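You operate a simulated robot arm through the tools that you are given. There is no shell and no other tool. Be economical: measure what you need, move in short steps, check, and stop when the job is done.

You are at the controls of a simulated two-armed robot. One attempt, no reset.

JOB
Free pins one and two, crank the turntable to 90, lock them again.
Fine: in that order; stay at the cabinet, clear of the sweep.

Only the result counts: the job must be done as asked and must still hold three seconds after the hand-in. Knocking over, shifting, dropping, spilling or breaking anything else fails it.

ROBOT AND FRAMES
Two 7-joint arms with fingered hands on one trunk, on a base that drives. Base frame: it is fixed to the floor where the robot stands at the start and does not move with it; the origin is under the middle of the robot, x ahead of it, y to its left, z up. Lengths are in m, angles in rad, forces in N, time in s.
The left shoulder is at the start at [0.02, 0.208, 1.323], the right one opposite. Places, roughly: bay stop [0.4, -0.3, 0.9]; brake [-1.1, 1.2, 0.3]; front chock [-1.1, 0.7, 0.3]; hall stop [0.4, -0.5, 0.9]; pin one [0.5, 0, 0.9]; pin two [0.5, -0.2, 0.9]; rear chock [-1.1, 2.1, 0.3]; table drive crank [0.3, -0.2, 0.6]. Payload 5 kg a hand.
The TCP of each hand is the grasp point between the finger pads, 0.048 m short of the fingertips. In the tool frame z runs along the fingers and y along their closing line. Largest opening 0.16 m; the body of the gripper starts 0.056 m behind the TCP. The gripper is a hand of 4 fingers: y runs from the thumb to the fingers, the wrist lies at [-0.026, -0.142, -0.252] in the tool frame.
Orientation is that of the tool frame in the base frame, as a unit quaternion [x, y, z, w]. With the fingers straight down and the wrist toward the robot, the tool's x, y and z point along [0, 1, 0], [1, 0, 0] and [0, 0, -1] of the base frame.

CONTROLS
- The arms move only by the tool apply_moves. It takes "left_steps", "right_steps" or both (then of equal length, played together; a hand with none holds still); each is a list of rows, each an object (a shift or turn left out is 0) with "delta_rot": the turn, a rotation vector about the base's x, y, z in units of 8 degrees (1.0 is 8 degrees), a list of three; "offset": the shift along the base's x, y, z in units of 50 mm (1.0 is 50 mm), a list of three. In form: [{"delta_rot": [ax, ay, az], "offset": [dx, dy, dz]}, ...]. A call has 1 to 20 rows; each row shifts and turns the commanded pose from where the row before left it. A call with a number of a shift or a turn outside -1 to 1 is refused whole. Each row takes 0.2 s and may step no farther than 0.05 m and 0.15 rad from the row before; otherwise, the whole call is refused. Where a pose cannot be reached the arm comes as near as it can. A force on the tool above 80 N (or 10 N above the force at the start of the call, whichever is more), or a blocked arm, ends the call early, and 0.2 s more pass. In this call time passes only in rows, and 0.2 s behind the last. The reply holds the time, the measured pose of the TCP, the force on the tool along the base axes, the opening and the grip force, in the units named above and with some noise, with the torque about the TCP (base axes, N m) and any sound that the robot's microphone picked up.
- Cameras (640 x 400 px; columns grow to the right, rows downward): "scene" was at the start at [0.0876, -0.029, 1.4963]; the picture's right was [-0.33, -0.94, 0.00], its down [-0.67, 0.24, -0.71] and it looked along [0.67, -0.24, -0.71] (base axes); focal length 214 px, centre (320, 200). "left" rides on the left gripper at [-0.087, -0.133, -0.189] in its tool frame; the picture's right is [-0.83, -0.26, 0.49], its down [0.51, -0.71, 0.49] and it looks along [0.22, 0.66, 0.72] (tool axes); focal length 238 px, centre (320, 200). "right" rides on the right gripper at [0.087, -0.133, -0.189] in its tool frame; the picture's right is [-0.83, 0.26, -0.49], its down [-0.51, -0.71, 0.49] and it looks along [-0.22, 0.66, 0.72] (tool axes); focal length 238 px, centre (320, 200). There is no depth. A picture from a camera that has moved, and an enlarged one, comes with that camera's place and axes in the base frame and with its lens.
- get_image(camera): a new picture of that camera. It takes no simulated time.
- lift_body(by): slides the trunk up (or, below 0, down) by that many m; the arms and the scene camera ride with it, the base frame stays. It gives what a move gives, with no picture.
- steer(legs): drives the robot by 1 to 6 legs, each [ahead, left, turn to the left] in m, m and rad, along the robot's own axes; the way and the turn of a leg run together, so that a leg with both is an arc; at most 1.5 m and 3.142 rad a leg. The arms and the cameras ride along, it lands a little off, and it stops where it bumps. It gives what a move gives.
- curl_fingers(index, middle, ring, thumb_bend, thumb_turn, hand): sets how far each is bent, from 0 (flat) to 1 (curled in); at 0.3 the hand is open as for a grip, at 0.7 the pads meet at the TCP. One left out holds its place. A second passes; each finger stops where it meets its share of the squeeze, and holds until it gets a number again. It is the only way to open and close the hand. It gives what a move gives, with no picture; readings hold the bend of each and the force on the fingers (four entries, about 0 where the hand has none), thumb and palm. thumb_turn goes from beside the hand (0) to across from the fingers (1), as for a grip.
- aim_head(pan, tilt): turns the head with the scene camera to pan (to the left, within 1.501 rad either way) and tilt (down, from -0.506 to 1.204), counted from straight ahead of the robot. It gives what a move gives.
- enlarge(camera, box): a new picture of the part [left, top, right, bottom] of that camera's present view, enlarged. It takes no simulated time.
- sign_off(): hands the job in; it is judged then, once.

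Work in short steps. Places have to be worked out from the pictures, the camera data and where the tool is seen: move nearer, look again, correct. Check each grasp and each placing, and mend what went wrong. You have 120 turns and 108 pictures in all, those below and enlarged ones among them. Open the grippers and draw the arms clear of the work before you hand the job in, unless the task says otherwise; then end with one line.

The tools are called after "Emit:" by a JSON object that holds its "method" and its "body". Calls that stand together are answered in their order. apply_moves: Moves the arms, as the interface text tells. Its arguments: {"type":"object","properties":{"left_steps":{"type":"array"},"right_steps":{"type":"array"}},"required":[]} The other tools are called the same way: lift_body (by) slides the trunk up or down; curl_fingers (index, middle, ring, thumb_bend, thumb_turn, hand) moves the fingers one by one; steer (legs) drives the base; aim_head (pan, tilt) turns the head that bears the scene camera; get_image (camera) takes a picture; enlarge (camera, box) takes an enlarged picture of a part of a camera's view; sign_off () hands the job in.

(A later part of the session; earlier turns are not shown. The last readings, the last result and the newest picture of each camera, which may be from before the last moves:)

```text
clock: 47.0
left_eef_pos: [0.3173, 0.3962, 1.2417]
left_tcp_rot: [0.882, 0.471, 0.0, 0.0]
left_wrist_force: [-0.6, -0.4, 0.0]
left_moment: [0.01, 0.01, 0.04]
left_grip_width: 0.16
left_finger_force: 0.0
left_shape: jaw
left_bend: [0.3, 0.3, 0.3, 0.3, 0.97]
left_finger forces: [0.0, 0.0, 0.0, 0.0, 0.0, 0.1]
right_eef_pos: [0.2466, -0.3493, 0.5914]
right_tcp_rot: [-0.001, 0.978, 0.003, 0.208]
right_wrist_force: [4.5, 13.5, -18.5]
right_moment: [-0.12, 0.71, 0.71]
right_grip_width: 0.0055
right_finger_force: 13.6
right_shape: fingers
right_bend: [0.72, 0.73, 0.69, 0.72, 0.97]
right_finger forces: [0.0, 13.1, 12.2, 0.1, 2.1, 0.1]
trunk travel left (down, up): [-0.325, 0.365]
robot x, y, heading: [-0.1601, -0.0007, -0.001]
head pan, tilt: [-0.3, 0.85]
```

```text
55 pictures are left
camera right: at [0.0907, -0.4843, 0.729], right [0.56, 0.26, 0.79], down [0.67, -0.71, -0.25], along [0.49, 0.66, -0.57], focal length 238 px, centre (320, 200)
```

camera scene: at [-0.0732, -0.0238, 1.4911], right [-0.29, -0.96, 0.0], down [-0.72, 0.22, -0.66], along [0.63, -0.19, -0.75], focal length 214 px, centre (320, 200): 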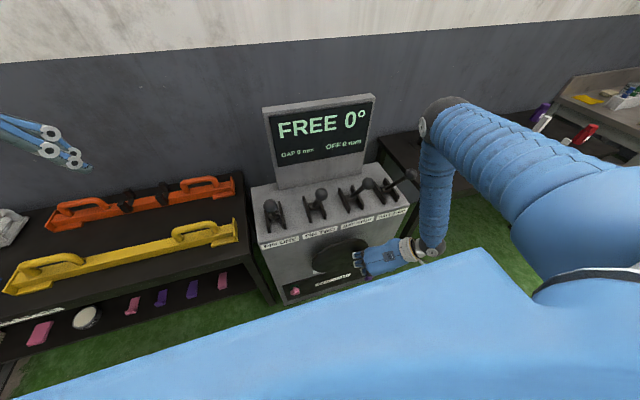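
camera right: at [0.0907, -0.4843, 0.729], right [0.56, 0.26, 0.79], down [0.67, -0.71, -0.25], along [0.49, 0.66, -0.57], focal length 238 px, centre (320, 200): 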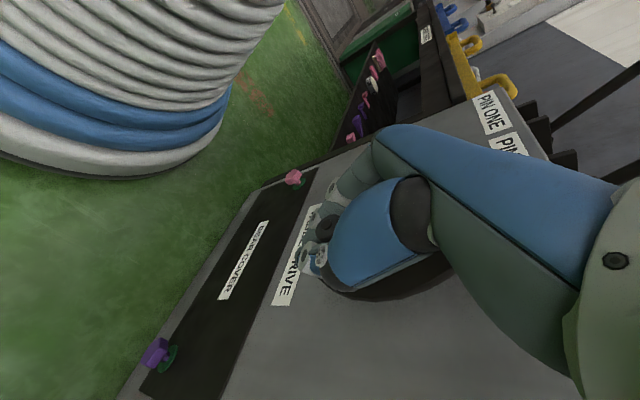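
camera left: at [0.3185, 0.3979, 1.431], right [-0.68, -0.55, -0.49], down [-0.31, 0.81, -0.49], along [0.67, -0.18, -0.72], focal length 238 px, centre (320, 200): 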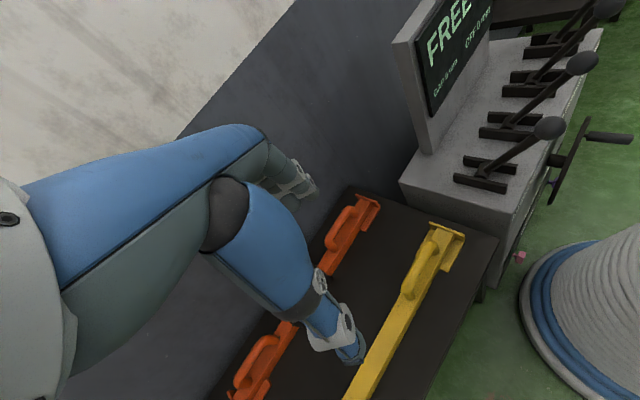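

The handle lies about 8 mm right and 10 mm above the grasp point. I re-centre and pinch again so that the thumb bears too.

Emit:
{"method": "curl_fingers", "body": {"hand": "right", "index": 0.5, "middle": 0.5, "ring": 0.5, "thumb_bend": 0.5}}

Emit:
{"method": "apply_moves", "body": {"right_steps": [{"offset": [0, -0.15, 0.24]}]}}

Emit:
{"method": "curl_fingers", "body": {"hand": "right", "index": 0.85, "middle": 0.85, "ring": 0.85, "thumb_bend": 0.85}}

Emit:
{"method": "apply_moves", "body": {"right_steps": [{"offset": [0, 0.03, -0.346]}, {"offset": [0, 0.09, -0.336]}]}}

Emit:
{"method": "get_image", "body": {"camera": "right"}}

Emit:
{"method": "enlarge", "body": {"camera": "scene", "box": [240, 80, 460, 310]}}

```text
clock: 48.0
left_eef_pos: [0.3155, 0.3947, 1.2432]
left_tcp_rot: [0.882, 0.472, -0.001, 0.001]
left_wrist_force: [-0.3, 1.2, -0.4]
left_moment: [0.05, -0.03, -0.02]
left_grip_width: 0.1597
left_finger_force: 0.0
left_shape: jaw
left_bend: [0.3, 0.3, 0.3, 0.3, 0.97]
left_finger forces: [0.1, 0.0, 0.0, 0.1, 0.0, 0.0]
right_eef_pos: [0.2457, -0.3525, 0.5913]
right_tcp_rot: [-0.002, 0.978, 0.002, 0.209]
right_wrist_force: [-3.3, -0.5, 0.1]
right_moment: [-0.04, 0.04, 0.05]
right_grip_width: 0.0908
right_finger_force: 0.9
right_shape: fingers
right_bend: [0.5, 0.5, 0.5, 0.5, 0.97]
right_finger forces: [0.1, 0.0, 1.9, 0.0, 0.1, 0.0]
trunk travel left (down, up): [-0.325, 0.365]
robot x, y, heading: [-0.1615, -0.0028, -0.001]
head pan, tilt: [-0.3, 0.85]
```

```text
clock: 48.4
left_eef_pos: [0.3146, 0.3956, 1.2426]
left_tcp_rot: [0.881, 0.472, -0.001, 0.0]
left_wrist_force: [-0.3, 0.3, 0.4]
left_moment: [0.02, -0.02, 0.01]
left_grip_width: 0.1601
left_finger_force: 0.1
left_shape: jaw
left_bend: [0.3, 0.3, 0.3, 0.3, 0.97]
left_finger forces: [0.0, 0.1, 0.0, 0.0, 0.1, 0.0]
right_eef_pos: [0.2452, -0.3589, 0.6035]
right_tcp_rot: [0.0, 0.978, 0.002, 0.21]
right_wrist_force: [-0.8, 0.1, 0.3]
right_moment: [0.03, 0.01, -0.01]
right_grip_width: 0.0913
right_finger_force: 0.1
right_shape: fingers
right_bend: [0.5, 0.5, 0.5, 0.5, 0.97]
right_finger forces: [0.1, 0.0, 0.1, 0.1, 0.1, 0.0]
trunk travel left (down, up): [-0.325, 0.365]
robot x, y, heading: [-0.1603, 0.0012, 0.002]
head pan, tilt: [-0.3, 0.85]
```

```text
clock: 49.4
left_eef_pos: [0.3181, 0.3953, 1.2419]
left_tcp_rot: [0.882, 0.472, -0.001, -0.001]
left_wrist_force: [-0.3, 0.0, 0.7]
left_moment: [0.03, -0.02, 0.0]
left_grip_width: 0.1598
left_finger_force: 0.2
left_shape: jaw
left_bend: [0.3, 0.3, 0.3, 0.3, 0.97]
left_finger forces: [0.1, 0.0, 0.1, 0.0, 0.0, 0.0]
right_eef_pos: [0.2452, -0.3586, 0.6034]
right_tcp_rot: [-0.001, 0.978, 0.002, 0.209]
right_wrist_force: [7.4, 11.9, -23.8]
right_moment: [-0.13, 0.65, 1.04]
right_grip_width: 0.0053
right_finger_force: 11.9
right_shape: fingers
right_bend: [0.75, 0.68, 0.62, 0.76, 0.97]
right_finger forces: [0.0, 11.0, 12.8, 0.0, 0.1, 0.1]
trunk travel left (down, up): [-0.325, 0.365]
robot x, y, heading: [-0.1593, -0.0024, 0.001]
head pan, tilt: [-0.3, 0.85]
```

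```text
clock: 50.0
left_eef_pos: [0.3162, 0.3947, 1.2417]
left_tcp_rot: [0.882, 0.471, -0.001, 0.001]
left_wrist_force: [0.1, 1.2, -0.4]
left_moment: [-0.06, 0.01, -0.02]
left_grip_width: 0.1599
left_finger_force: 0.0
left_shape: jaw
left_bend: [0.3, 0.3, 0.3, 0.3, 0.97]
left_finger forces: [0.0, 0.0, 0.0, 0.0, 0.0, 0.0]
right_eef_pos: [0.2443, -0.354, 0.5683]
right_tcp_rot: [-0.001, 0.978, 0.0, 0.208]
right_wrist_force: [0.4, 0.0, 0.2]
right_moment: [0.01, 0.02, 0.01]
right_grip_width: 0.0055
right_finger_force: 0.1
right_shape: fingers
right_bend: [0.8, 0.71, 0.68, 0.81, 0.97]
right_finger forces: [0.0, 0.1, 0.1, 0.0, 0.0, 0.0]
trunk travel left (down, up): [-0.325, 0.365]
robot x, y, heading: [-0.1614, -0.002, 0.002]
head pan, tilt: [-0.3, 0.85]
```

```text
54 pictures are left
camera right: at [0.0878, -0.4873, 0.7061], right [0.56, 0.26, 0.79], down [0.66, -0.71, -0.24], along [0.49, 0.66, -0.57], focal length 238 px, centre (320, 200)
```

right: 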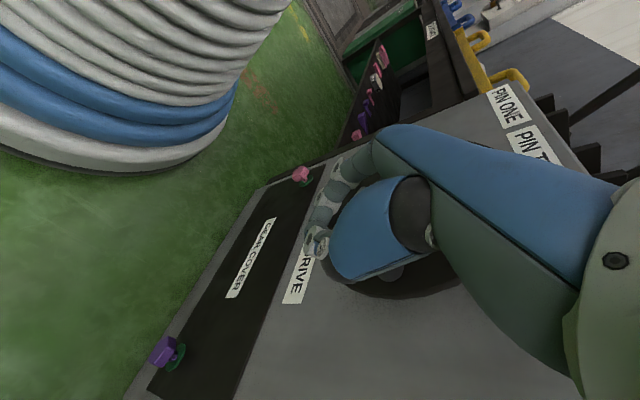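

```text
1.74 times, centred on (350, 195) of scene
camera zoom: at [-0.0743, -0.0248, 1.4912], right [-0.29, -0.96, 0.0], down [-0.72, 0.22, -0.66], along [0.63, -0.19, -0.75], focal length 373 px, centre (268, 209)
```

zoom: 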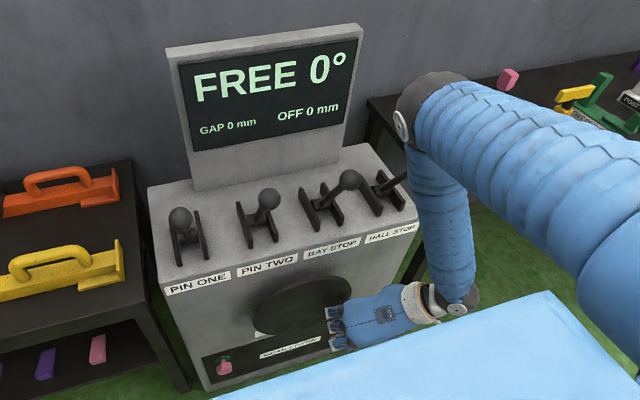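

The fingers close beneath the handle rather than on it. I switch to a power grasp: hand lower so the handle lies toward the palm, then full curl around it.

Emit:
{"method": "curl_fingers", "body": {"hand": "right", "index": 0.45, "middle": 0.45, "ring": 0.45, "thumb_bend": 0.45}}

Emit:
{"method": "apply_moves", "body": {"right_steps": [{"offset": [0, 0, -0.4]}, {"offset": [0, 0, -0.4]}, {"offset": [0, 0, -0.4]}]}}

Emit:
{"method": "curl_fingers", "body": {"hand": "right", "index": 1.0, "middle": 1.0, "ring": 1.0, "thumb_bend": 0.9}}

Emit:
{"method": "enlarge", "body": {"camera": "right", "box": [220, 140, 500, 340]}}

```text
clock: 51.0
left_eef_pos: [0.3164, 0.3958, 1.2405]
left_tcp_rot: [0.882, 0.472, -0.001, 0.0]
left_wrist_force: [0.5, -0.3, 0.0]
left_moment: [0.0, 0.03, 0.04]
left_grip_width: 0.1595
left_finger_force: 0.1
left_shape: jaw
left_bend: [0.3, 0.3, 0.3, 0.3, 0.97]
left_finger forces: [0.0, 0.0, 0.1, 0.1, 0.0, 0.0]
right_eef_pos: [0.2442, -0.3528, 0.5695]
right_tcp_rot: [-0.002, 0.978, 0.002, 0.209]
right_wrist_force: [0.5, 0.6, -0.2]
right_moment: [0.02, 0.0, -0.02]
right_grip_width: 0.1109
right_finger_force: 0.0
right_shape: fingers
right_bend: [0.45, 0.45, 0.45, 0.45, 0.97]
right_finger forces: [0.1, 0.1, 0.1, 0.0, 0.0, 0.1]
trunk travel left (down, up): [-0.325, 0.365]
robot x, y, heading: [-0.1599, 0.0001, 0.002]
head pan, tilt: [-0.3, 0.85]
```

```text
clock: 51.8
left_eef_pos: [0.3166, 0.3947, 1.2417]
left_tcp_rot: [0.881, 0.472, -0.001, 0.0]
left_wrist_force: [0.6, 0.6, 0.4]
left_moment: [0.01, -0.01, 0.02]
left_grip_width: 0.1597
left_finger_force: 0.1
left_shape: jaw
left_bend: [0.3, 0.3, 0.3, 0.3, 0.97]
left_finger forces: [0.0, 0.0, 0.0, 0.0, 0.0, 0.0]
right_eef_pos: [0.2432, -0.3508, 0.5094]
right_tcp_rot: [-0.001, 0.978, 0.003, 0.208]
right_wrist_force: [-1.3, 3.6, 4.5]
right_moment: [-0.38, -0.13, -0.1]
right_grip_width: 0.111
right_finger_force: 2.7
right_shape: fingers
right_bend: [0.45, 0.45, 0.45, 0.45, 0.97]
right_finger forces: [0.1, 0.1, 0.0, 0.1, 0.0, 5.8]
trunk travel left (down, up): [-0.325, 0.365]
robot x, y, heading: [-0.1645, 0.0027, 0.004]
head pan, tilt: [-0.3, 0.85]
```

```text
clock: 52.8
left_eef_pos: [0.3161, 0.3954, 1.2425]
left_tcp_rot: [0.882, 0.472, -0.001, 0.0]
left_wrist_force: [0.7, -0.4, -0.1]
left_moment: [0.0, -0.02, 0.0]
left_grip_width: 0.1595
left_finger_force: 0.1
left_shape: jaw
left_bend: [0.3, 0.3, 0.3, 0.3, 0.97]
left_finger forces: [0.0, 0.0, 0.1, 0.0, 0.0, 0.0]
right_eef_pos: [0.2432, -0.3517, 0.5102]
right_tcp_rot: [0.0, 0.978, 0.002, 0.208]
right_wrist_force: [-0.7, 4.1, 3.6]
right_moment: [-0.41, 0.13, -0.39]
right_grip_width: 0.0047
right_finger_force: 12.9
right_shape: fingers
right_bend: [0.82, 1.0, 0.98, 0.84, 0.97]
right_finger forces: [0.1, 0.0, 10.2, 0.0, 0.1, 15.8]
trunk travel left (down, up): [-0.325, 0.365]
robot x, y, heading: [-0.1596, 0.0022, 0.003]
head pan, tilt: [-0.3, 0.85]
```

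```text
2.00 times, centred on (360, 240) of right
camera zoom: at [0.0877, -0.4852, 0.6472], right [0.56, 0.26, 0.79], down [0.66, -0.71, -0.24], along [0.49, 0.66, -0.57], focal length 477 px, centre (240, 120)
```

zoom: 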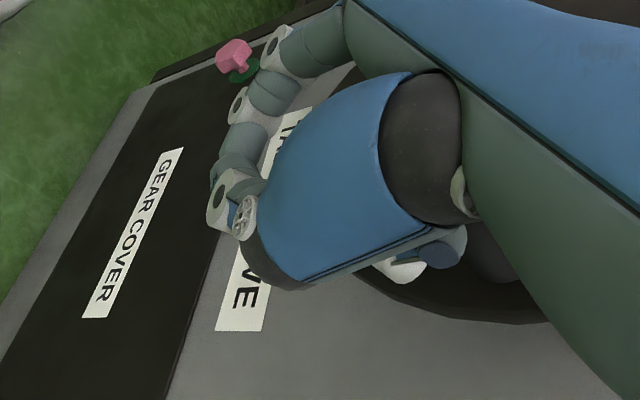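

Palm and ring finger now hold the handle in a power grasp. I push down along the arc by 40°.

Emit:
{"method": "apply_moves", "body": {"right_steps": [{"offset": [0, 0.03, -0.346]}, {"offset": [0, 0.09, -0.336]}, {"offset": [0, 0.149, -0.316]}, {"offset": [0, 0.2, -0.286]}]}}

Emit:
{"method": "enlarge", "body": {"camera": "scene", "box": [240, 80, 460, 310]}}

```text
clock: 53.1
left_eef_pos: [0.3171, 0.3953, 1.2418]
left_tcp_rot: [0.882, 0.471, 0.0, -0.001]
left_wrist_force: [1.6, -2.7, -0.3]
left_moment: [0.13, 0.17, -0.03]
left_grip_width: 0.1597
left_finger_force: 0.1
left_shape: jaw
left_bend: [0.3, 0.3, 0.3, 0.3, 0.97]
left_finger forces: [0.0, 0.0, 0.0, 0.0, 0.0, 0.1]
right_eef_pos: [0.2419, -0.3488, 0.5025]
right_tcp_rot: [0.0, 0.978, 0.007, 0.21]
right_wrist_force: [-13.6, 8.0, 13.4]
right_moment: [-0.68, -0.97, -0.33]
right_grip_width: 0.0052
right_finger_force: 18.5
right_shape: fingers
right_bend: [0.86, 1.0, 0.98, 0.86, 0.97]
right_finger forces: [0.1, 0.0, 8.8, 0.0, 0.0, 28.1]
trunk travel left (down, up): [-0.325, 0.365]
robot x, y, heading: [-0.1617, 0.0013, 0.001]
head pan, tilt: [-0.3, 0.85]
stopped in row 1 (right hand): the force on the tool passed its limit (the readings are from after the stop); the commanded pose is now the measured one
```

```text
1.74 times, centred on (350, 195) of scene
camera zoom: at [-0.0742, -0.0255, 1.491], right [-0.3, -0.96, 0.0], down [-0.72, 0.22, -0.66], along [0.63, -0.19, -0.75], focal length 373 px, centre (268, 209)
```

zoom: 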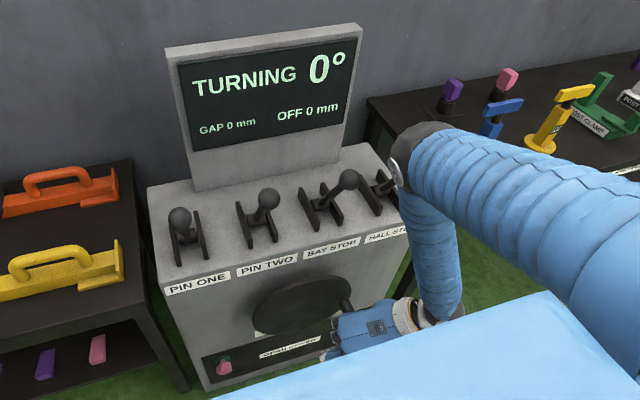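

The display reads TURNING, so this is the right direction, but the load stopped a fast row. I continue with slow 4° rows.

Emit:
{"method": "apply_moves", "body": {"right_steps": [{"offset": [0, 0.015, -0.139]}, {"offset": [0, 0.024, -0.138]}, {"offset": [0, 0.034, -0.136]}, {"offset": [0, 0.044, -0.134]}, {"offset": [0, 0.052, -0.13]}, {"offset": [0, 0.062, -0.126]}, {"offset": [0, 0.07, -0.122]}, {"offset": [0, 0.078, -0.116]}, {"offset": [0, 0.086, -0.11]}, {"offset": [0, 0.094, -0.104]}]}}

Emit:
{"method": "enlarge", "body": {"camera": "scene", "box": [240, 80, 460, 310]}}

```text
clock: 55.3
left_eef_pos: [0.3163, 0.393, 1.242]
left_tcp_rot: [0.882, 0.472, 0.0, 0.001]
left_wrist_force: [1.1, -0.6, -0.5]
left_moment: [0.06, -0.01, -0.02]
left_grip_width: 0.1601
left_finger_force: 0.1
left_shape: jaw
left_bend: [0.3, 0.3, 0.3, 0.3, 0.97]
left_finger forces: [0.0, 0.1, 0.1, 0.0, 0.0, 0.0]
right_eef_pos: [0.2447, -0.3212, 0.4364]
right_tcp_rot: [0.0, 0.978, 0.005, 0.208]
right_wrist_force: [-16.4, -3.1, -12.4]
right_moment: [0.31, -1.38, -0.37]
right_grip_width: 0.0052
right_finger_force: 12.1
right_shape: fingers
right_bend: [0.87, 1.0, 0.98, 0.87, 0.97]
right_finger forces: [0.0, 0.0, 15.7, 0.1, 0.2, 8.0]
trunk travel left (down, up): [-0.325, 0.365]
robot x, y, heading: [-0.159, 0.0022, 0.003]
head pan, tilt: [-0.3, 0.85]
```

```text
1.74 times, centred on (350, 195) of scene
camera zoom: at [-0.0747, -0.0261, 1.4907], right [-0.3, -0.96, 0.0], down [-0.72, 0.22, -0.66], along [0.63, -0.19, -0.75], focal length 373 px, centre (268, 209)
```

zoom: 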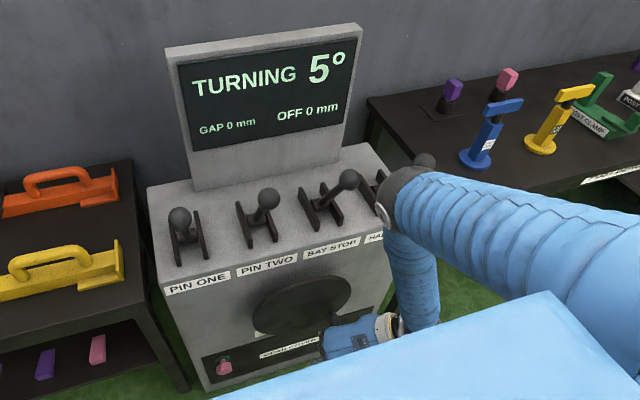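

5° for about 44° of crank: roughly an 8:1 drive, so about two turns. I continue through the bottom of the circle.

Emit:
{"method": "apply_moves", "body": {"right_steps": [{"offset": [0, 0.127, -0.12]}, {"offset": [0, 0.137, -0.109]}, {"offset": [0, 0.146, -0.096]}, {"offset": [0, 0.153, -0.083]}, {"offset": [0, 0.16, -0.07]}, {"offset": [0, 0.166, -0.055]}, {"offset": [0, 0.17, -0.041]}, {"offset": [0, 0.173, -0.026]}, {"offset": [0, 0.174, -0.011]}, {"offset": [0, 0.174, 0.005]}]}}

Emit:
{"method": "enlarge", "body": {"camera": "scene", "box": [240, 80, 460, 310]}}

Emit:
{"method": "get_image", "body": {"camera": "right"}}

```text
clock: 57.5
left_eef_pos: [0.3157, 0.3949, 1.2429]
left_tcp_rot: [0.882, 0.471, -0.001, 0.001]
left_wrist_force: [-0.2, 0.8, 0.4]
left_moment: [0.0, 0.0, 0.0]
left_grip_width: 0.16
left_finger_force: 0.0
left_shape: jaw
left_bend: [0.3, 0.3, 0.3, 0.3, 0.97]
left_finger forces: [0.1, 0.1, 0.0, 0.0, 0.1, 0.0]
right_eef_pos: [0.2445, -0.2423, 0.4087]
right_tcp_rot: [0.0, 0.978, 0.005, 0.21]
right_wrist_force: [0.5, 0.7, 0.3]
right_moment: [0.03, -0.01, 0.0]
right_grip_width: 0.0051
right_finger_force: 0.1
right_shape: fingers
right_bend: [0.87, 1.0, 0.96, 0.87, 0.97]
right_finger forces: [0.0, 0.0, 0.0, 0.0, 0.1, 0.1]
trunk travel left (down, up): [-0.325, 0.365]
robot x, y, heading: [-0.1594, -0.0011, 0.003]
head pan, tilt: [-0.3, 0.85]
```

```text
1.74 times, centred on (350, 195) of scene
camera zoom: at [-0.0743, -0.0248, 1.4912], right [-0.3, -0.96, 0.0], down [-0.72, 0.22, -0.66], along [0.63, -0.2, -0.75], focal length 373 px, centre (268, 209)
```

zoom: 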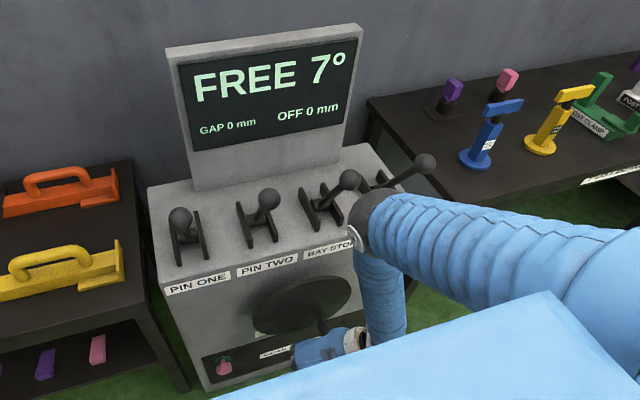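

```text
48 pictures are left
camera right: at [0.0883, -0.3782, 0.544], right [0.56, 0.25, 0.79], down [0.66, -0.71, -0.25], along [0.49, 0.66, -0.56], focal length 238 px, centre (320, 200)
```

right: 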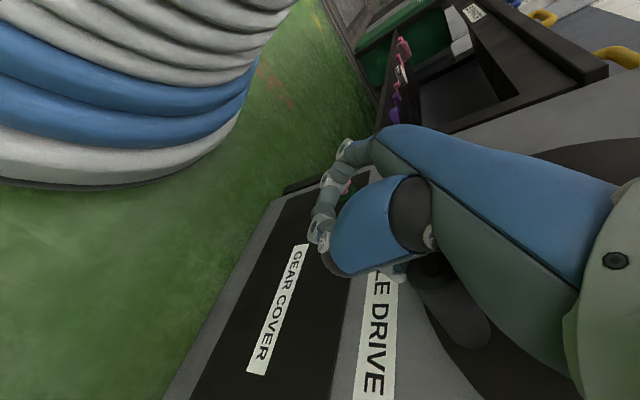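

The display reads 7°, but the handle slipped out past the thumb as the motion turned leftward. I withdraw the hand axially toward the robot and raise it to look at the handle again.

Emit:
{"method": "curl_fingers", "body": {"hand": "right", "index": 0.45, "middle": 0.45, "ring": 0.45, "thumb_bend": 0.45}}

Emit:
{"method": "apply_moves", "body": {"right_steps": [{"offset": [-0.6, 0, 0]}, {"offset": [-0.6, 0, 0]}, {"offset": [-0.6, 0, 0]}, {"offset": [-0.6, 0, 0]}, {"offset": [0, -0.3, 0.8]}, {"offset": [0, -0.3, 0.8]}, {"offset": [0, -0.3, 0.8]}, {"offset": [0, -0.3, 0.8]}, {"offset": [0, -0.3, 0.8]}]}}

Emit:
{"method": "get_image", "body": {"camera": "scene"}}

Emit:
{"method": "get_image", "body": {"camera": "right"}}

```text
clock: 58.5
left_eef_pos: [0.3167, 0.3947, 1.2404]
left_tcp_rot: [0.882, 0.471, -0.001, 0.0]
left_wrist_force: [-0.6, 0.1, 0.3]
left_moment: [0.02, 0.01, 0.03]
left_grip_width: 0.1597
left_finger_force: 0.0
left_shape: jaw
left_bend: [0.3, 0.3, 0.3, 0.3, 0.97]
left_finger forces: [0.1, 0.0, 0.0, 0.0, 0.0, 0.1]
right_eef_pos: [0.2452, -0.2442, 0.4087]
right_tcp_rot: [0.0, 0.978, 0.006, 0.21]
right_wrist_force: [0.3, -0.3, -0.8]
right_moment: [-0.01, 0.0, 0.01]
right_grip_width: 0.111
right_finger_force: 0.0
right_shape: fingers
right_bend: [0.45, 0.45, 0.45, 0.45, 0.97]
right_finger forces: [0.1, 0.0, 0.0, 0.0, 0.1, 0.0]
trunk travel left (down, up): [-0.325, 0.365]
robot x, y, heading: [-0.1617, -0.0002, -0.002]
head pan, tilt: [-0.3, 0.85]
```

```text
clock: 60.5
left_eef_pos: [0.3168, 0.3945, 1.2417]
left_tcp_rot: [0.882, 0.47, -0.002, 0.0]
left_wrist_force: [0.6, 0.0, 0.5]
left_moment: [0.0, 0.03, 0.02]
left_grip_width: 0.1598
left_finger_force: 0.0
left_shape: jaw
left_bend: [0.3, 0.3, 0.3, 0.3, 0.97]
left_finger forces: [0.0, 0.1, 0.0, 0.0, 0.0, 0.0]
right_eef_pos: [0.1249, -0.3204, 0.6082]
right_tcp_rot: [-0.001, 0.978, 0.006, 0.21]
right_wrist_force: [-0.4, 0.5, -0.4]
right_moment: [-0.01, -0.03, -0.02]
right_grip_width: 0.1111
right_finger_force: 0.0
right_shape: fingers
right_bend: [0.45, 0.45, 0.45, 0.45, 0.97]
right_finger forces: [0.1, 0.1, 0.1, 0.0, 0.1, 0.0]
trunk travel left (down, up): [-0.325, 0.365]
robot x, y, heading: [-0.1589, -0.0027, -0.001]
head pan, tilt: [-0.3, 0.85]
```

```text
47 pictures are left
camera scene: at [-0.0745, -0.0249, 1.4912], right [-0.3, -0.96, 0.0], down [-0.72, 0.22, -0.66], along [0.63, -0.19, -0.75], focal length 214 px, centre (320, 200)
```

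scene: 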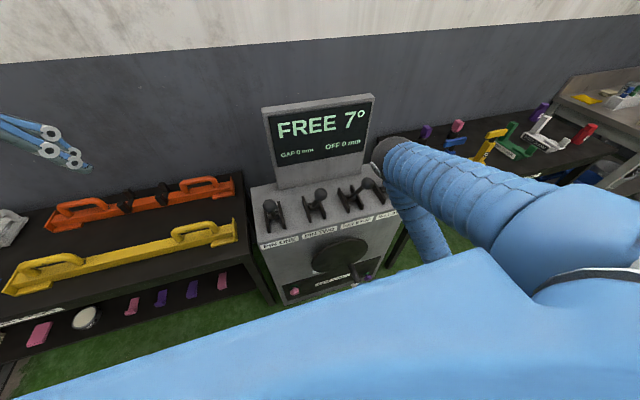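

```text
46 pictures are left
camera right: at [-0.0319, -0.4538, 0.744], right [0.56, 0.25, 0.79], down [0.66, -0.7, -0.25], along [0.49, 0.66, -0.56], focal length 238 px, centre (320, 200)
```

right: 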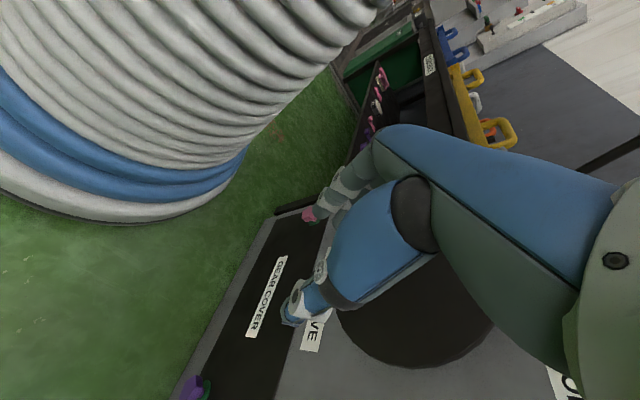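

In the deep grip the 24° tilt put the thumb beyond the handle's tip, so it escaped. I'll straighten the hand to about 8° tilt; first I zoom to find the handle.

Emit:
{"method": "enlarge", "body": {"camera": "scene", "box": [260, 220, 420, 310]}}

```text
4.00 times, centred on (340, 265) of scene
camera zoom: at [-0.0745, -0.0249, 1.4912], right [-0.3, -0.96, 0.0], down [-0.72, 0.22, -0.66], along [0.63, -0.19, -0.75], focal length 858 px, centre (240, -60)
```

zoom: 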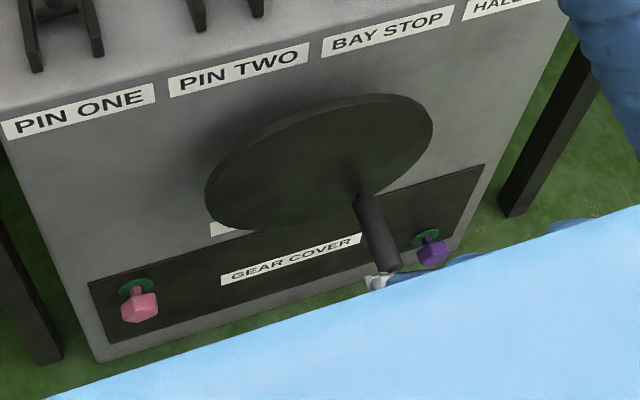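

The handle is now near (y -0.295, z 0.52). I straighten the hand, come in above it, lower so that the handle is about 5 cm inside the grasp, and close the ring of fingers and thumb.

Emit:
{"method": "apply_moves", "body": {"right_steps": [{"delta_rot": [0, 1, 0], "offset": [0, 0, 0.9]}, {"delta_rot": [0, 1, 0], "offset": [0, 0, 0.9]}, {"offset": [0.8, 0.15, 0]}, {"offset": [0.85, 0.2, 0]}, {"offset": [0.85, 0.2, 0]}, {"offset": [0, 0, -0.8]}, {"offset": [0, 0, -0.8]}, {"offset": [0, 0, -0.8]}, {"offset": [0, 0, -0.8]}, {"offset": [0, 0, -0.8]}, {"offset": [0, 0, -0.5]}]}}

Emit:
{"method": "curl_fingers", "body": {"hand": "right", "index": 0.85, "middle": 0.85, "ring": 0.85, "thumb_bend": 0.8}}

Emit:
{"method": "get_image", "body": {"camera": "right"}}

```text
clock: 62.9
left_eef_pos: [0.3172, 0.3942, 1.2431]
left_tcp_rot: [0.882, 0.471, 0.0, 0.0]
left_wrist_force: [1.3, 0.0, -0.3]
left_moment: [0.03, -0.02, 0.02]
left_grip_width: 0.1599
left_finger_force: 0.0
left_shape: jaw
left_bend: [0.3, 0.3, 0.3, 0.3, 0.97]
left_finger forces: [0.0, 0.0, 0.0, 0.0, 0.1, 0.0]
right_eef_pos: [0.2484, -0.2905, 0.4748]
right_tcp_rot: [0.002, 0.997, 0.007, 0.072]
right_wrist_force: [0.7, 0.3, 0.7]
right_moment: [0.02, 0.06, 0.04]
right_grip_width: 0.1109
right_finger_force: 0.1
right_shape: fingers
right_bend: [0.45, 0.45, 0.45, 0.45, 0.98]
right_finger forces: [0.0, 0.1, 0.0, 0.0, 0.1, 0.0]
trunk travel left (down, up): [-0.325, 0.365]
robot x, y, heading: [-0.1623, -0.0016, 0.003]
head pan, tilt: [-0.3, 0.85]
```

```text
clock: 63.9
left_eef_pos: [0.3185, 0.3926, 1.2426]
left_tcp_rot: [0.882, 0.471, -0.001, 0.0]
left_wrist_force: [0.1, 0.2, 0.2]
left_moment: [0.02, 0.06, -0.02]
left_grip_width: 0.1599
left_finger_force: 0.1
left_shape: jaw
left_bend: [0.3, 0.3, 0.3, 0.3, 0.97]
left_finger forces: [0.0, 0.0, 0.0, 0.0, 0.1, 0.1]
right_eef_pos: [0.2485, -0.2921, 0.473]
right_tcp_rot: [0.001, 0.997, 0.005, 0.071]
right_wrist_force: [2.2, -6.6, -25.2]
right_moment: [0.31, 0.86, 0.03]
right_grip_width: 0.005
right_finger_force: 13.6
right_shape: fingers
right_bend: [0.76, 0.84, 0.8, 0.76, 0.97]
right_finger forces: [0.1, 9.7, 14.8, 0.1, 2.7, 0.0]
trunk travel left (down, up): [-0.325, 0.365]
robot x, y, heading: [-0.1629, -0.0051, 0.001]
head pan, tilt: [-0.3, 0.85]
```

```text
44 pictures are left
camera right: at [0.1362, -0.4261, 0.6472], right [0.76, 0.25, 0.6], down [0.57, -0.71, -0.42], along [0.32, 0.66, -0.68], focal length 238 px, centre (320, 200)
```

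right: 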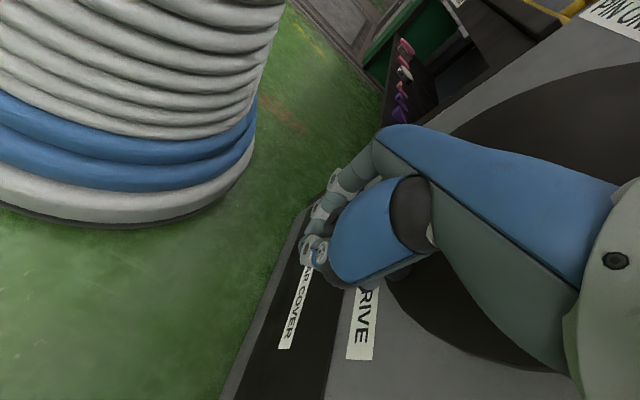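

Handle is in the ring. I carry it through the bottom and up the left side in slow 5° rows.

Emit:
{"method": "apply_moves", "body": {"right_steps": [{"offset": [0, 0.158, -0.075]}, {"offset": [0, 0.163, -0.061]}, {"offset": [0, 0.168, -0.047]}, {"offset": [0, 0.172, -0.032]}, {"offset": [0, 0.174, -0.017]}, {"offset": [0, 0.175, -0.002]}, {"offset": [0, 0.174, 0.014]}, {"offset": [0, 0.172, 0.029]}, {"offset": [0, 0.169, 0.044]}, {"offset": [0, 0.165, 0.058]}, {"offset": [0, 0.159, 0.072]}, {"offset": [0, 0.152, 0.086]}, {"offset": [0, 0.144, 0.099]}, {"offset": [0, 0.135, 0.111]}, {"offset": [0, 0.125, 0.122]}, {"offset": [0, 0.113, 0.133]}]}}

Emit:
{"method": "enlarge", "body": {"camera": "scene", "box": [240, 80, 460, 310]}}

```text
clock: 65.3
left_eef_pos: [0.3169, 0.3943, 1.2423]
left_tcp_rot: [0.882, 0.471, -0.001, 0.0]
left_wrist_force: [-1.2, 1.1, 0.0]
left_moment: [-0.13, -0.12, 0.0]
left_grip_width: 0.1597
left_finger_force: 0.0
left_shape: jaw
left_bend: [0.3, 0.3, 0.3, 0.3, 0.97]
left_finger forces: [0.0, 0.0, 0.0, 0.0, 0.0, 0.0]
right_eef_pos: [0.2468, -0.2551, 0.459]
right_tcp_rot: [0.002, 0.998, -0.006, 0.07]
right_wrist_force: [6.6, -4.3, -27.1]
right_moment: [0.42, 0.93, 0.06]
right_grip_width: 0.0047
right_finger_force: 14.1
right_shape: fingers
right_bend: [0.79, 0.84, 0.8, 0.74, 0.97]
right_finger forces: [0.0, 8.7, 14.9, 0.1, 3.9, 0.0]
trunk travel left (down, up): [-0.325, 0.365]
robot x, y, heading: [-0.1614, -0.0007, -0.001]
head pan, tilt: [-0.3, 0.85]
stopped in row 7 (right hand): the force on the tool passed its limit (the readings are from after the stop); the commanded pose is now the measured one
```

```text
1.74 times, centred on (350, 195) of scene
camera zoom: at [-0.074, -0.0247, 1.4913], right [-0.3, -0.96, 0.0], down [-0.72, 0.22, -0.66], along [0.63, -0.2, -0.75], focal length 373 px, centre (268, 209)
```

zoom: 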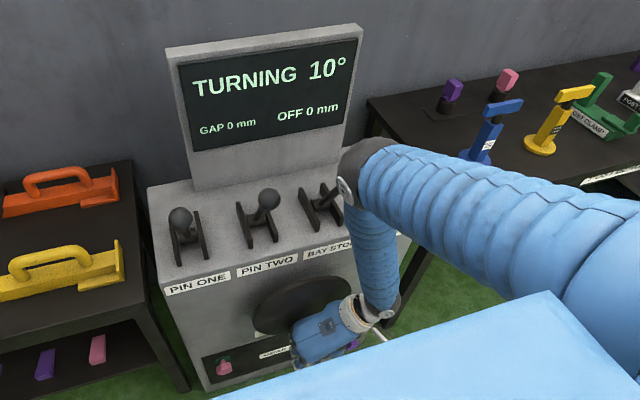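

10° now, still engaged, but 5° per row loads the drive too much. I continue with 4° rows from crank angle about 85°.

Emit:
{"method": "apply_moves", "body": {"right_steps": [{"offset": [0, 0.139, 0.0]}, {"offset": [0, 0.139, 0.002]}, {"offset": [0, 0.139, 0.012]}, {"offset": [0, 0.138, 0.022]}, {"offset": [0, 0.136, 0.031]}, {"offset": [0, 0.133, 0.041]}, {"offset": [0, 0.13, 0.05]}, {"offset": [0, 0.126, 0.059]}, {"offset": [0, 0.122, 0.068]}, {"offset": [0, 0.117, 0.076]}, {"offset": [0, 0.111, 0.084]}, {"offset": [0, 0.105, 0.092]}, {"offset": [0, 0.099, 0.099]}, {"offset": [0, 0.092, 0.105]}]}}

Emit:
{"method": "enlarge", "body": {"camera": "scene", "box": [240, 80, 460, 310]}}

```text
clock: 68.3
left_eef_pos: [0.3171, 0.3956, 1.2414]
left_tcp_rot: [0.882, 0.471, -0.001, 0.0]
left_wrist_force: [0.0, 0.3, 0.1]
left_moment: [-0.07, 0.02, 0.03]
left_grip_width: 0.1599
left_finger_force: 0.1
left_shape: jaw
left_bend: [0.3, 0.3, 0.3, 0.3, 0.97]
left_finger forces: [0.1, 0.0, 0.0, 0.0, 0.0, 0.0]
right_eef_pos: [0.2462, -0.1663, 0.4966]
right_tcp_rot: [-0.001, 0.998, -0.006, 0.07]
right_wrist_force: [-9.7, 23.6, -27.2]
right_moment: [-1.27, 1.03, 1.26]
right_grip_width: 0.0063
right_finger_force: 18.1
right_shape: fingers
right_bend: [0.83, 0.85, 0.8, 0.77, 0.97]
right_finger forces: [0.0, 1.6, 33.8, 0.1, 0.1, 0.0]
trunk travel left (down, up): [-0.325, 0.365]
robot x, y, heading: [-0.1595, 0.0018, -0.0]
head pan, tilt: [-0.3, 0.85]
```

```text
1.74 times, centred on (350, 195) of scene
camera zoom: at [-0.074, -0.0237, 1.4912], right [-0.29, -0.96, 0.0], down [-0.72, 0.22, -0.66], along [0.63, -0.2, -0.75], focal length 373 px, centre (268, 209)
```

zoom: 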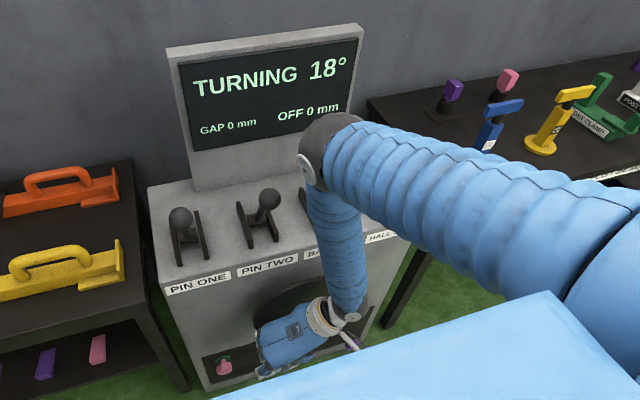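

18°. The forearm is passing near the levers, so I check clearance with the left camera before going on.

Emit:
{"method": "get_image", "body": {"camera": "left"}}

```text
41 pictures are left
camera left: at [0.1597, 0.3975, 1.4306], right [-0.68, -0.55, -0.48], down [-0.31, 0.81, -0.49], along [0.67, -0.18, -0.72], focal length 238 px, centre (320, 200)
```

left: 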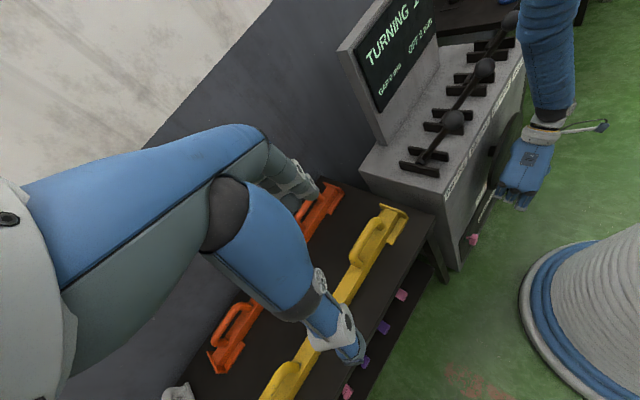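

All clear. I carry on up the left side, gradually tilting the hand back so the forearm stays away from the bay-stop knob.

Emit:
{"method": "apply_moves", "body": {"right_steps": [{"delta_rot": [0, -0.15, 0], "offset": [0, 0.078, 0.116]}, {"delta_rot": [0, -0.15, 0], "offset": [0, 0.07, 0.121]}, {"delta_rot": [0, -0.15, 0], "offset": [0, 0.061, 0.126]}, {"delta_rot": [0, -0.15, 0], "offset": [0, 0.052, 0.129]}, {"delta_rot": [0, -0.15, 0], "offset": [0, 0.043, 0.133]}, {"delta_rot": [0, -0.15, 0], "offset": [0, 0.034, 0.136]}, {"delta_rot": [0, -0.15, 0], "offset": [0, 0.024, 0.138]}, {"delta_rot": [0, -0.15, 0], "offset": [0, 0.015, 0.139]}, {"delta_rot": [0, -0.15, 0], "offset": [0, 0.005, 0.14]}, {"delta_rot": [0, -0.15, 0], "offset": [0, -0.005, 0.14]}, {"delta_rot": [0, -0.15, 0], "offset": [0, -0.015, 0.139]}, {"offset": [0, -0.024, 0.138]}, {"offset": [0, -0.034, 0.136]}, {"offset": [0, -0.043, 0.133]}, {"offset": [0, -0.052, 0.129]}, {"offset": [0, -0.061, 0.126]}, {"offset": [0, -0.07, 0.121]}, {"offset": [0, -0.078, 0.116]}, {"offset": [0, -0.086, 0.11]}]}}

Emit:
{"method": "get_image", "body": {"camera": "left"}}

Emit:
{"method": "enlarge", "body": {"camera": "scene", "box": [240, 80, 460, 310]}}

```text
clock: 72.3
left_eef_pos: [0.3172, 0.3949, 1.2416]
left_tcp_rot: [0.882, 0.471, -0.001, 0.001]
left_wrist_force: [-0.8, 0.3, 0.5]
left_moment: [-0.04, -0.02, 0.0]
left_grip_width: 0.1598
left_finger_force: 0.2
left_shape: jaw
left_bend: [0.3, 0.3, 0.3, 0.3, 0.97]
left_finger forces: [0.0, 0.0, 0.0, 0.0, 0.0, 0.0]
right_eef_pos: [0.2499, -0.1734, 0.621]
right_tcp_rot: [0.003, 0.983, -0.006, 0.186]
right_wrist_force: [-1.6, 2.8, -1.9]
right_moment: [-0.19, 0.07, 0.11]
right_grip_width: 0.0066
right_finger_force: 2.0
right_shape: fingers
right_bend: [0.83, 0.85, 0.81, 0.77, 0.97]
right_finger forces: [0.0, 0.0, 3.4, 0.0, 0.0, 0.0]
trunk travel left (down, up): [-0.325, 0.365]
robot x, y, heading: [-0.1598, -0.0014, -0.001]
head pan, tilt: [-0.3, 0.85]
```

```text
40 pictures are left
camera left: at [0.1594, 0.3959, 1.4312], right [-0.68, -0.55, -0.49], down [-0.31, 0.81, -0.49], along [0.67, -0.18, -0.72], focal length 238 px, centre (320, 200)
```

left: 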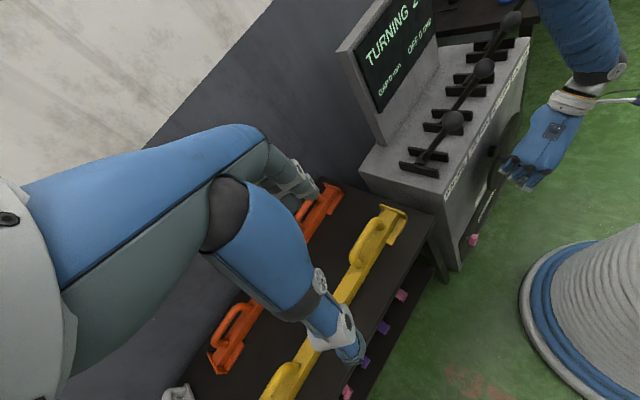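

```text
1.74 times, centred on (350, 195) of scene
camera zoom: at [-0.0746, -0.0251, 1.4914], right [-0.3, -0.96, 0.0], down [-0.72, 0.22, -0.66], along [0.63, -0.2, -0.75], focal length 373 px, centre (268, 209)
```

zoom: 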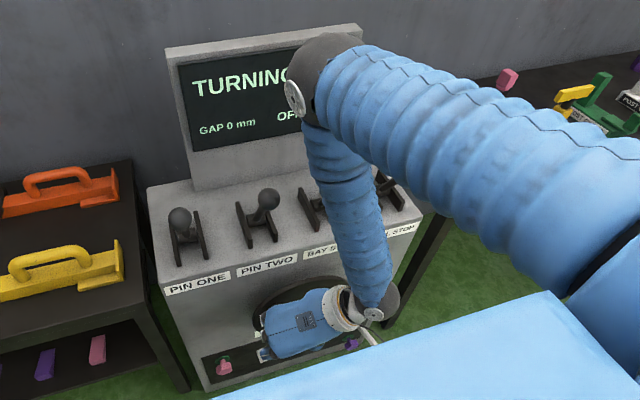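

Continuing across the top of the circle; forearm clear of the knobs.

Emit:
{"method": "apply_moves", "body": {"right_steps": [{"offset": [0, -0.093, 0.104]}, {"offset": [0, -0.1, 0.097]}, {"offset": [0, -0.107, 0.09]}, {"offset": [0, -0.113, 0.082]}, {"offset": [0, -0.118, 0.074]}, {"offset": [0, -0.123, 0.066]}, {"offset": [0, -0.128, 0.057]}, {"offset": [0, -0.131, 0.048]}, {"offset": [0, -0.134, 0.039]}, {"offset": [0, -0.137, 0.029]}, {"offset": [0, -0.138, 0.019]}, {"offset": [0, -0.139, 0.01]}, {"offset": [0, -0.14, 0]}, {"offset": [0, -0.139, -0.01]}, {"offset": [0, -0.138, -0.019]}, {"offset": [0, -0.137, -0.029]}, {"offset": [0, -0.134, -0.039]}, {"offset": [0, -0.131, -0.048]}]}}

Emit:
{"method": "get_image", "body": {"camera": "right"}}

Emit:
{"method": "enlarge", "body": {"camera": "scene", "box": [240, 80, 460, 310]}}

```text
clock: 76.2
left_eef_pos: [0.3168, 0.3923, 1.2421]
left_tcp_rot: [0.882, 0.471, -0.001, 0.001]
left_wrist_force: [-0.6, -0.4, 0.1]
left_moment: [0.03, 0.0, -0.03]
left_grip_width: 0.1599
left_finger_force: 0.0
left_shape: jaw
left_bend: [0.3, 0.3, 0.3, 0.3, 0.97]
left_finger forces: [0.1, 0.1, 0.1, 0.0, 0.0, 0.0]
right_eef_pos: [0.248, -0.2858, 0.6495]
right_tcp_rot: [0.001, 0.983, -0.004, 0.184]
right_wrist_force: [0.7, -0.4, -2.4]
right_moment: [-0.02, 0.12, 0.04]
right_grip_width: 0.0063
right_finger_force: 2.0
right_shape: fingers
right_bend: [0.83, 0.85, 0.81, 0.77, 0.97]
right_finger forces: [0.1, 0.0, 1.6, 0.0, 0.1, 0.0]
trunk travel left (down, up): [-0.325, 0.365]
robot x, y, heading: [-0.1591, 0.0001, 0.002]
head pan, tilt: [-0.3, 0.85]
```

```text
38 pictures are left
camera right: at [0.0987, -0.4173, 0.7955], right [0.6, 0.26, 0.75], down [0.65, -0.71, -0.27], along [0.47, 0.65, -0.6], focal length 238 px, centre (320, 200)
```

right: 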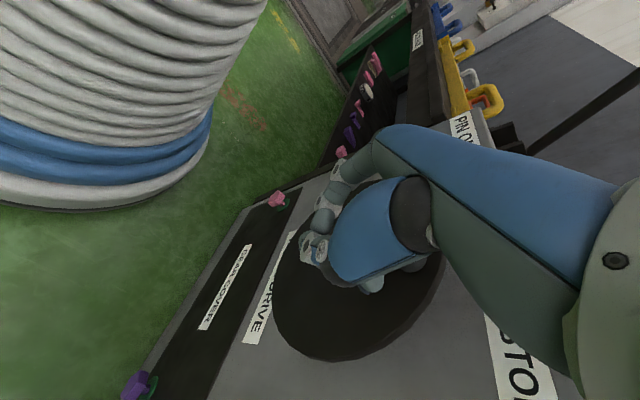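

```text
1.74 times, centred on (350, 195) of scene
camera zoom: at [-0.0741, -0.0256, 1.4912], right [-0.3, -0.96, 0.0], down [-0.72, 0.22, -0.66], along [0.63, -0.2, -0.75], focal length 373 px, centre (268, 209)
```

zoom: 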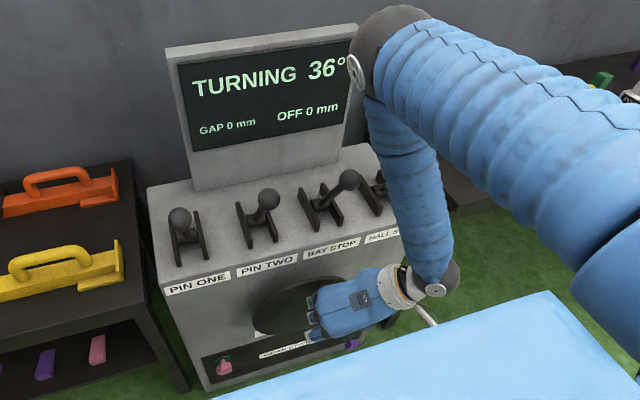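

36° at crank angle 288° confirms an 8:1 drive, so the target is exactly two turns. I continue right and down, with extra descent so the palm takes over, straightening the tilt.

Emit:
{"method": "apply_moves", "body": {"right_steps": [{"delta_rot": [0, 0.1, 0], "offset": [0, -0.131, -0.118]}, {"delta_rot": [0, 0.1, 0], "offset": [0, -0.128, -0.127]}, {"delta_rot": [0, 0.1, 0], "offset": [0, -0.123, -0.136]}, {"delta_rot": [0, 0.1, 0], "offset": [0, -0.118, -0.144]}, {"delta_rot": [0, 0.1, 0], "offset": [0, -0.113, -0.152]}, {"delta_rot": [0, 0.1, 0], "offset": [0, -0.107, -0.16]}, {"delta_rot": [0, 0.1, 0], "offset": [0, -0.1, -0.167]}, {"delta_rot": [0, 0.1, 0], "offset": [0, -0.093, -0.174]}, {"delta_rot": [0, 0.1, 0], "offset": [0, -0.086, -0.18]}, {"delta_rot": [0, 0.1, 0], "offset": [0, -0.078, -0.186]}, {"delta_rot": [0, 0.1, 0], "offset": [0, -0.07, -0.19]}, {"delta_rot": [0, 0.1, 0], "offset": [0, -0.061, -0.195]}, {"delta_rot": [0, 0.1, 0], "offset": [0, -0.052, -0.2]}]}}

Emit:
{"method": "get_image", "body": {"camera": "right"}}

Emit:
{"method": "enlarge", "body": {"camera": "scene", "box": [240, 80, 460, 310]}}

```text
clock: 77.3
left_eef_pos: [0.3168, 0.3941, 1.2413]
left_tcp_rot: [0.882, 0.471, 0.0, 0.0]
left_wrist_force: [1.0, -1.1, -0.1]
left_moment: [0.17, 0.18, -0.02]
left_grip_width: 0.1597
left_finger_force: 0.0
left_shape: jaw
left_bend: [0.3, 0.3, 0.3, 0.3, 0.97]
left_finger forces: [0.0, 0.0, 0.0, 0.1, 0.1, 0.0]
right_eef_pos: [0.2459, -0.3086, 0.6193]
right_tcp_rot: [0.0, 0.989, 0.003, 0.15]
right_wrist_force: [-10.6, 3.4, 6.7]
right_moment: [-0.21, -0.68, 0.1]
right_grip_width: 0.0065
right_finger_force: 5.4
right_shape: fingers
right_bend: [0.83, 0.85, 0.81, 0.77, 0.97]
right_finger forces: [0.1, 0.0, 0.1, 0.0, 0.0, 10.8]
trunk travel left (down, up): [-0.325, 0.365]
robot x, y, heading: [-0.1646, 0.0, -0.002]
head pan, tilt: [-0.3, 0.85]
stopped in row 5 (right hand): the force on the tool passed its limit (the readings are from after the stop); the commanded pose is now the measured one
```

```text
36 pictures are left
camera right: at [0.1068, -0.4429, 0.773], right [0.65, 0.26, 0.71], down [0.63, -0.71, -0.32], along [0.42, 0.66, -0.62], focal length 238 px, centre (320, 200)
```

right: 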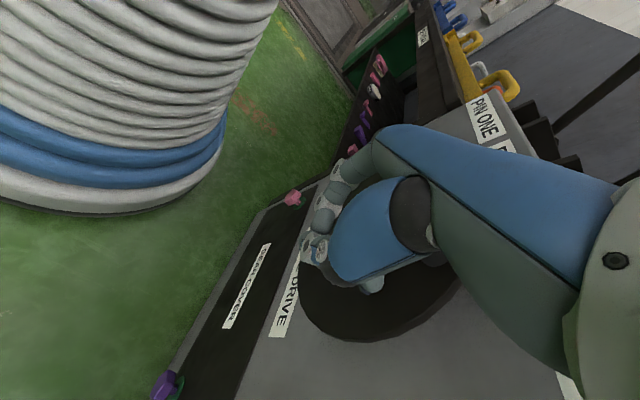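

```text
1.74 times, centred on (350, 195) of scene
camera zoom: at [-0.0736, -0.0261, 1.4907], right [-0.3, -0.96, 0.0], down [-0.72, 0.22, -0.66], along [0.63, -0.19, -0.75], focal length 373 px, centre (268, 209)
```

zoom: 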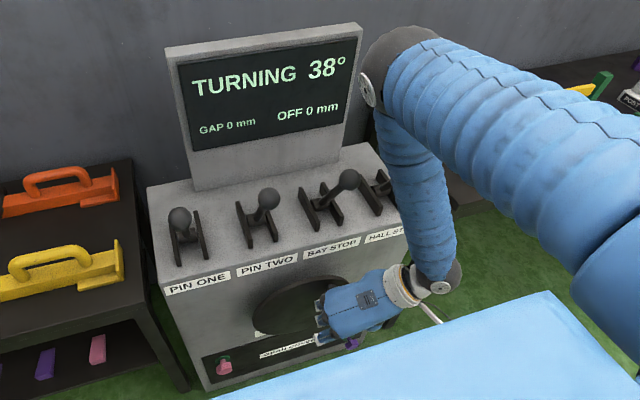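

The palm has contact sooner than expected (38°). I continue along the pure arc down the right side in 4° rows.

Emit:
{"method": "apply_moves", "body": {"right_steps": [{"delta_rot": [0, 0.08, 0], "offset": [0, -0.111, -0.084]}, {"delta_rot": [0, 0.08, 0], "offset": [0, -0.105, -0.092]}, {"delta_rot": [0, 0.08, 0], "offset": [0, -0.099, -0.099]}, {"delta_rot": [0, 0.08, 0], "offset": [0, -0.092, -0.105]}, {"delta_rot": [0, 0.08, 0], "offset": [0, -0.084, -0.112]}, {"delta_rot": [0, 0.08, 0], "offset": [0, -0.076, -0.117]}, {"delta_rot": [0, 0.08, 0], "offset": [0, -0.068, -0.122]}, {"delta_rot": [0, 0.08, 0], "offset": [0, -0.059, -0.127]}, {"delta_rot": [0, 0.08, 0], "offset": [0, -0.05, -0.13]}, {"delta_rot": [0, 0.08, 0], "offset": [0, -0.041, -0.134]}, {"offset": [0, -0.031, -0.136]}, {"offset": [0, -0.022, -0.138]}, {"offset": [0, -0.012, -0.139]}, {"offset": [0, -0.002, -0.14]}, {"offset": [0, 0.007, -0.139]}, {"offset": [0, 0.017, -0.139]}, {"offset": [0, 0.027, -0.137]}, {"offset": [0, 0.036, -0.135]}, {"offset": [0, 0.045, -0.132]}]}}

Emit:
{"method": "get_image", "body": {"camera": "right"}}

Emit:
{"method": "enlarge", "body": {"camera": "scene", "box": [240, 80, 460, 310]}}

```text
clock: 81.3
left_eef_pos: [0.3151, 0.3941, 1.2424]
left_tcp_rot: [0.882, 0.471, 0.0, 0.0]
left_wrist_force: [0.5, 0.0, 0.3]
left_moment: [0.08, 0.04, 0.02]
left_grip_width: 0.16
left_finger_force: 0.0
left_shape: jaw
left_bend: [0.3, 0.3, 0.3, 0.3, 0.97]
left_finger forces: [0.1, 0.1, 0.1, 0.0, 0.0, 0.1]
right_eef_pos: [0.2444, -0.3449, 0.4998]
right_tcp_rot: [0.001, 0.995, 0.002, 0.095]
right_wrist_force: [-8.6, 2.3, 2.3]
right_moment: [-0.16, -0.94, 0.0]
right_grip_width: 0.0061
right_finger_force: 4.8
right_shape: fingers
right_bend: [0.83, 0.85, 0.81, 0.77, 0.97]
right_finger forces: [0.0, 0.1, 0.0, 0.0, 0.0, 9.4]
trunk travel left (down, up): [-0.325, 0.365]
robot x, y, heading: [-0.1644, -0.0015, 0.0]
head pan, tilt: [-0.3, 0.85]
```

```text
34 pictures are left
camera right: at [0.1243, -0.4786, 0.6694], right [0.73, 0.26, 0.64], down [0.59, -0.71, -0.39], along [0.35, 0.66, -0.67], focal length 238 px, centre (320, 200)
```

right: 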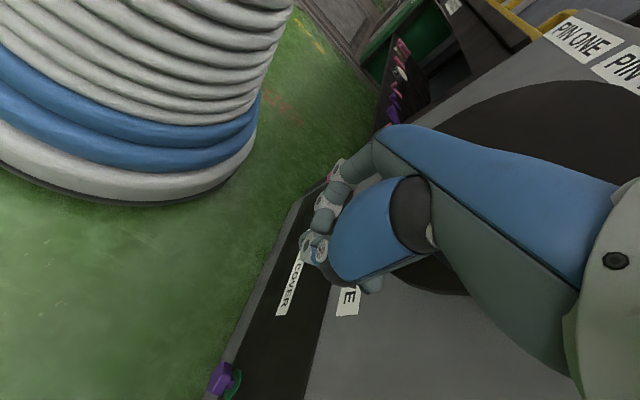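

```text
1.74 times, centred on (350, 195) of scene
camera zoom: at [-0.075, -0.0249, 1.4911], right [-0.3, -0.96, 0.0], down [-0.72, 0.22, -0.66], along [0.63, -0.19, -0.75], focal length 373 px, centre (268, 209)
```

zoom: 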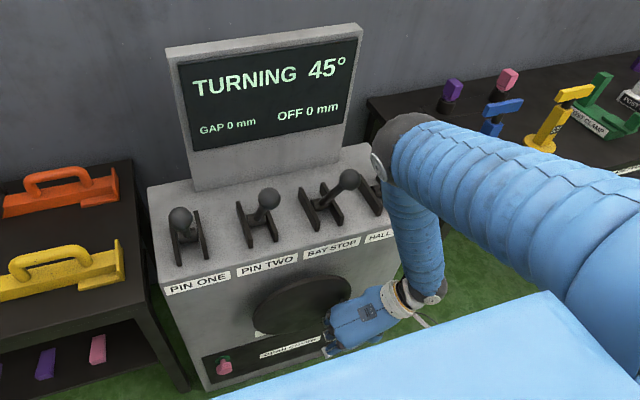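

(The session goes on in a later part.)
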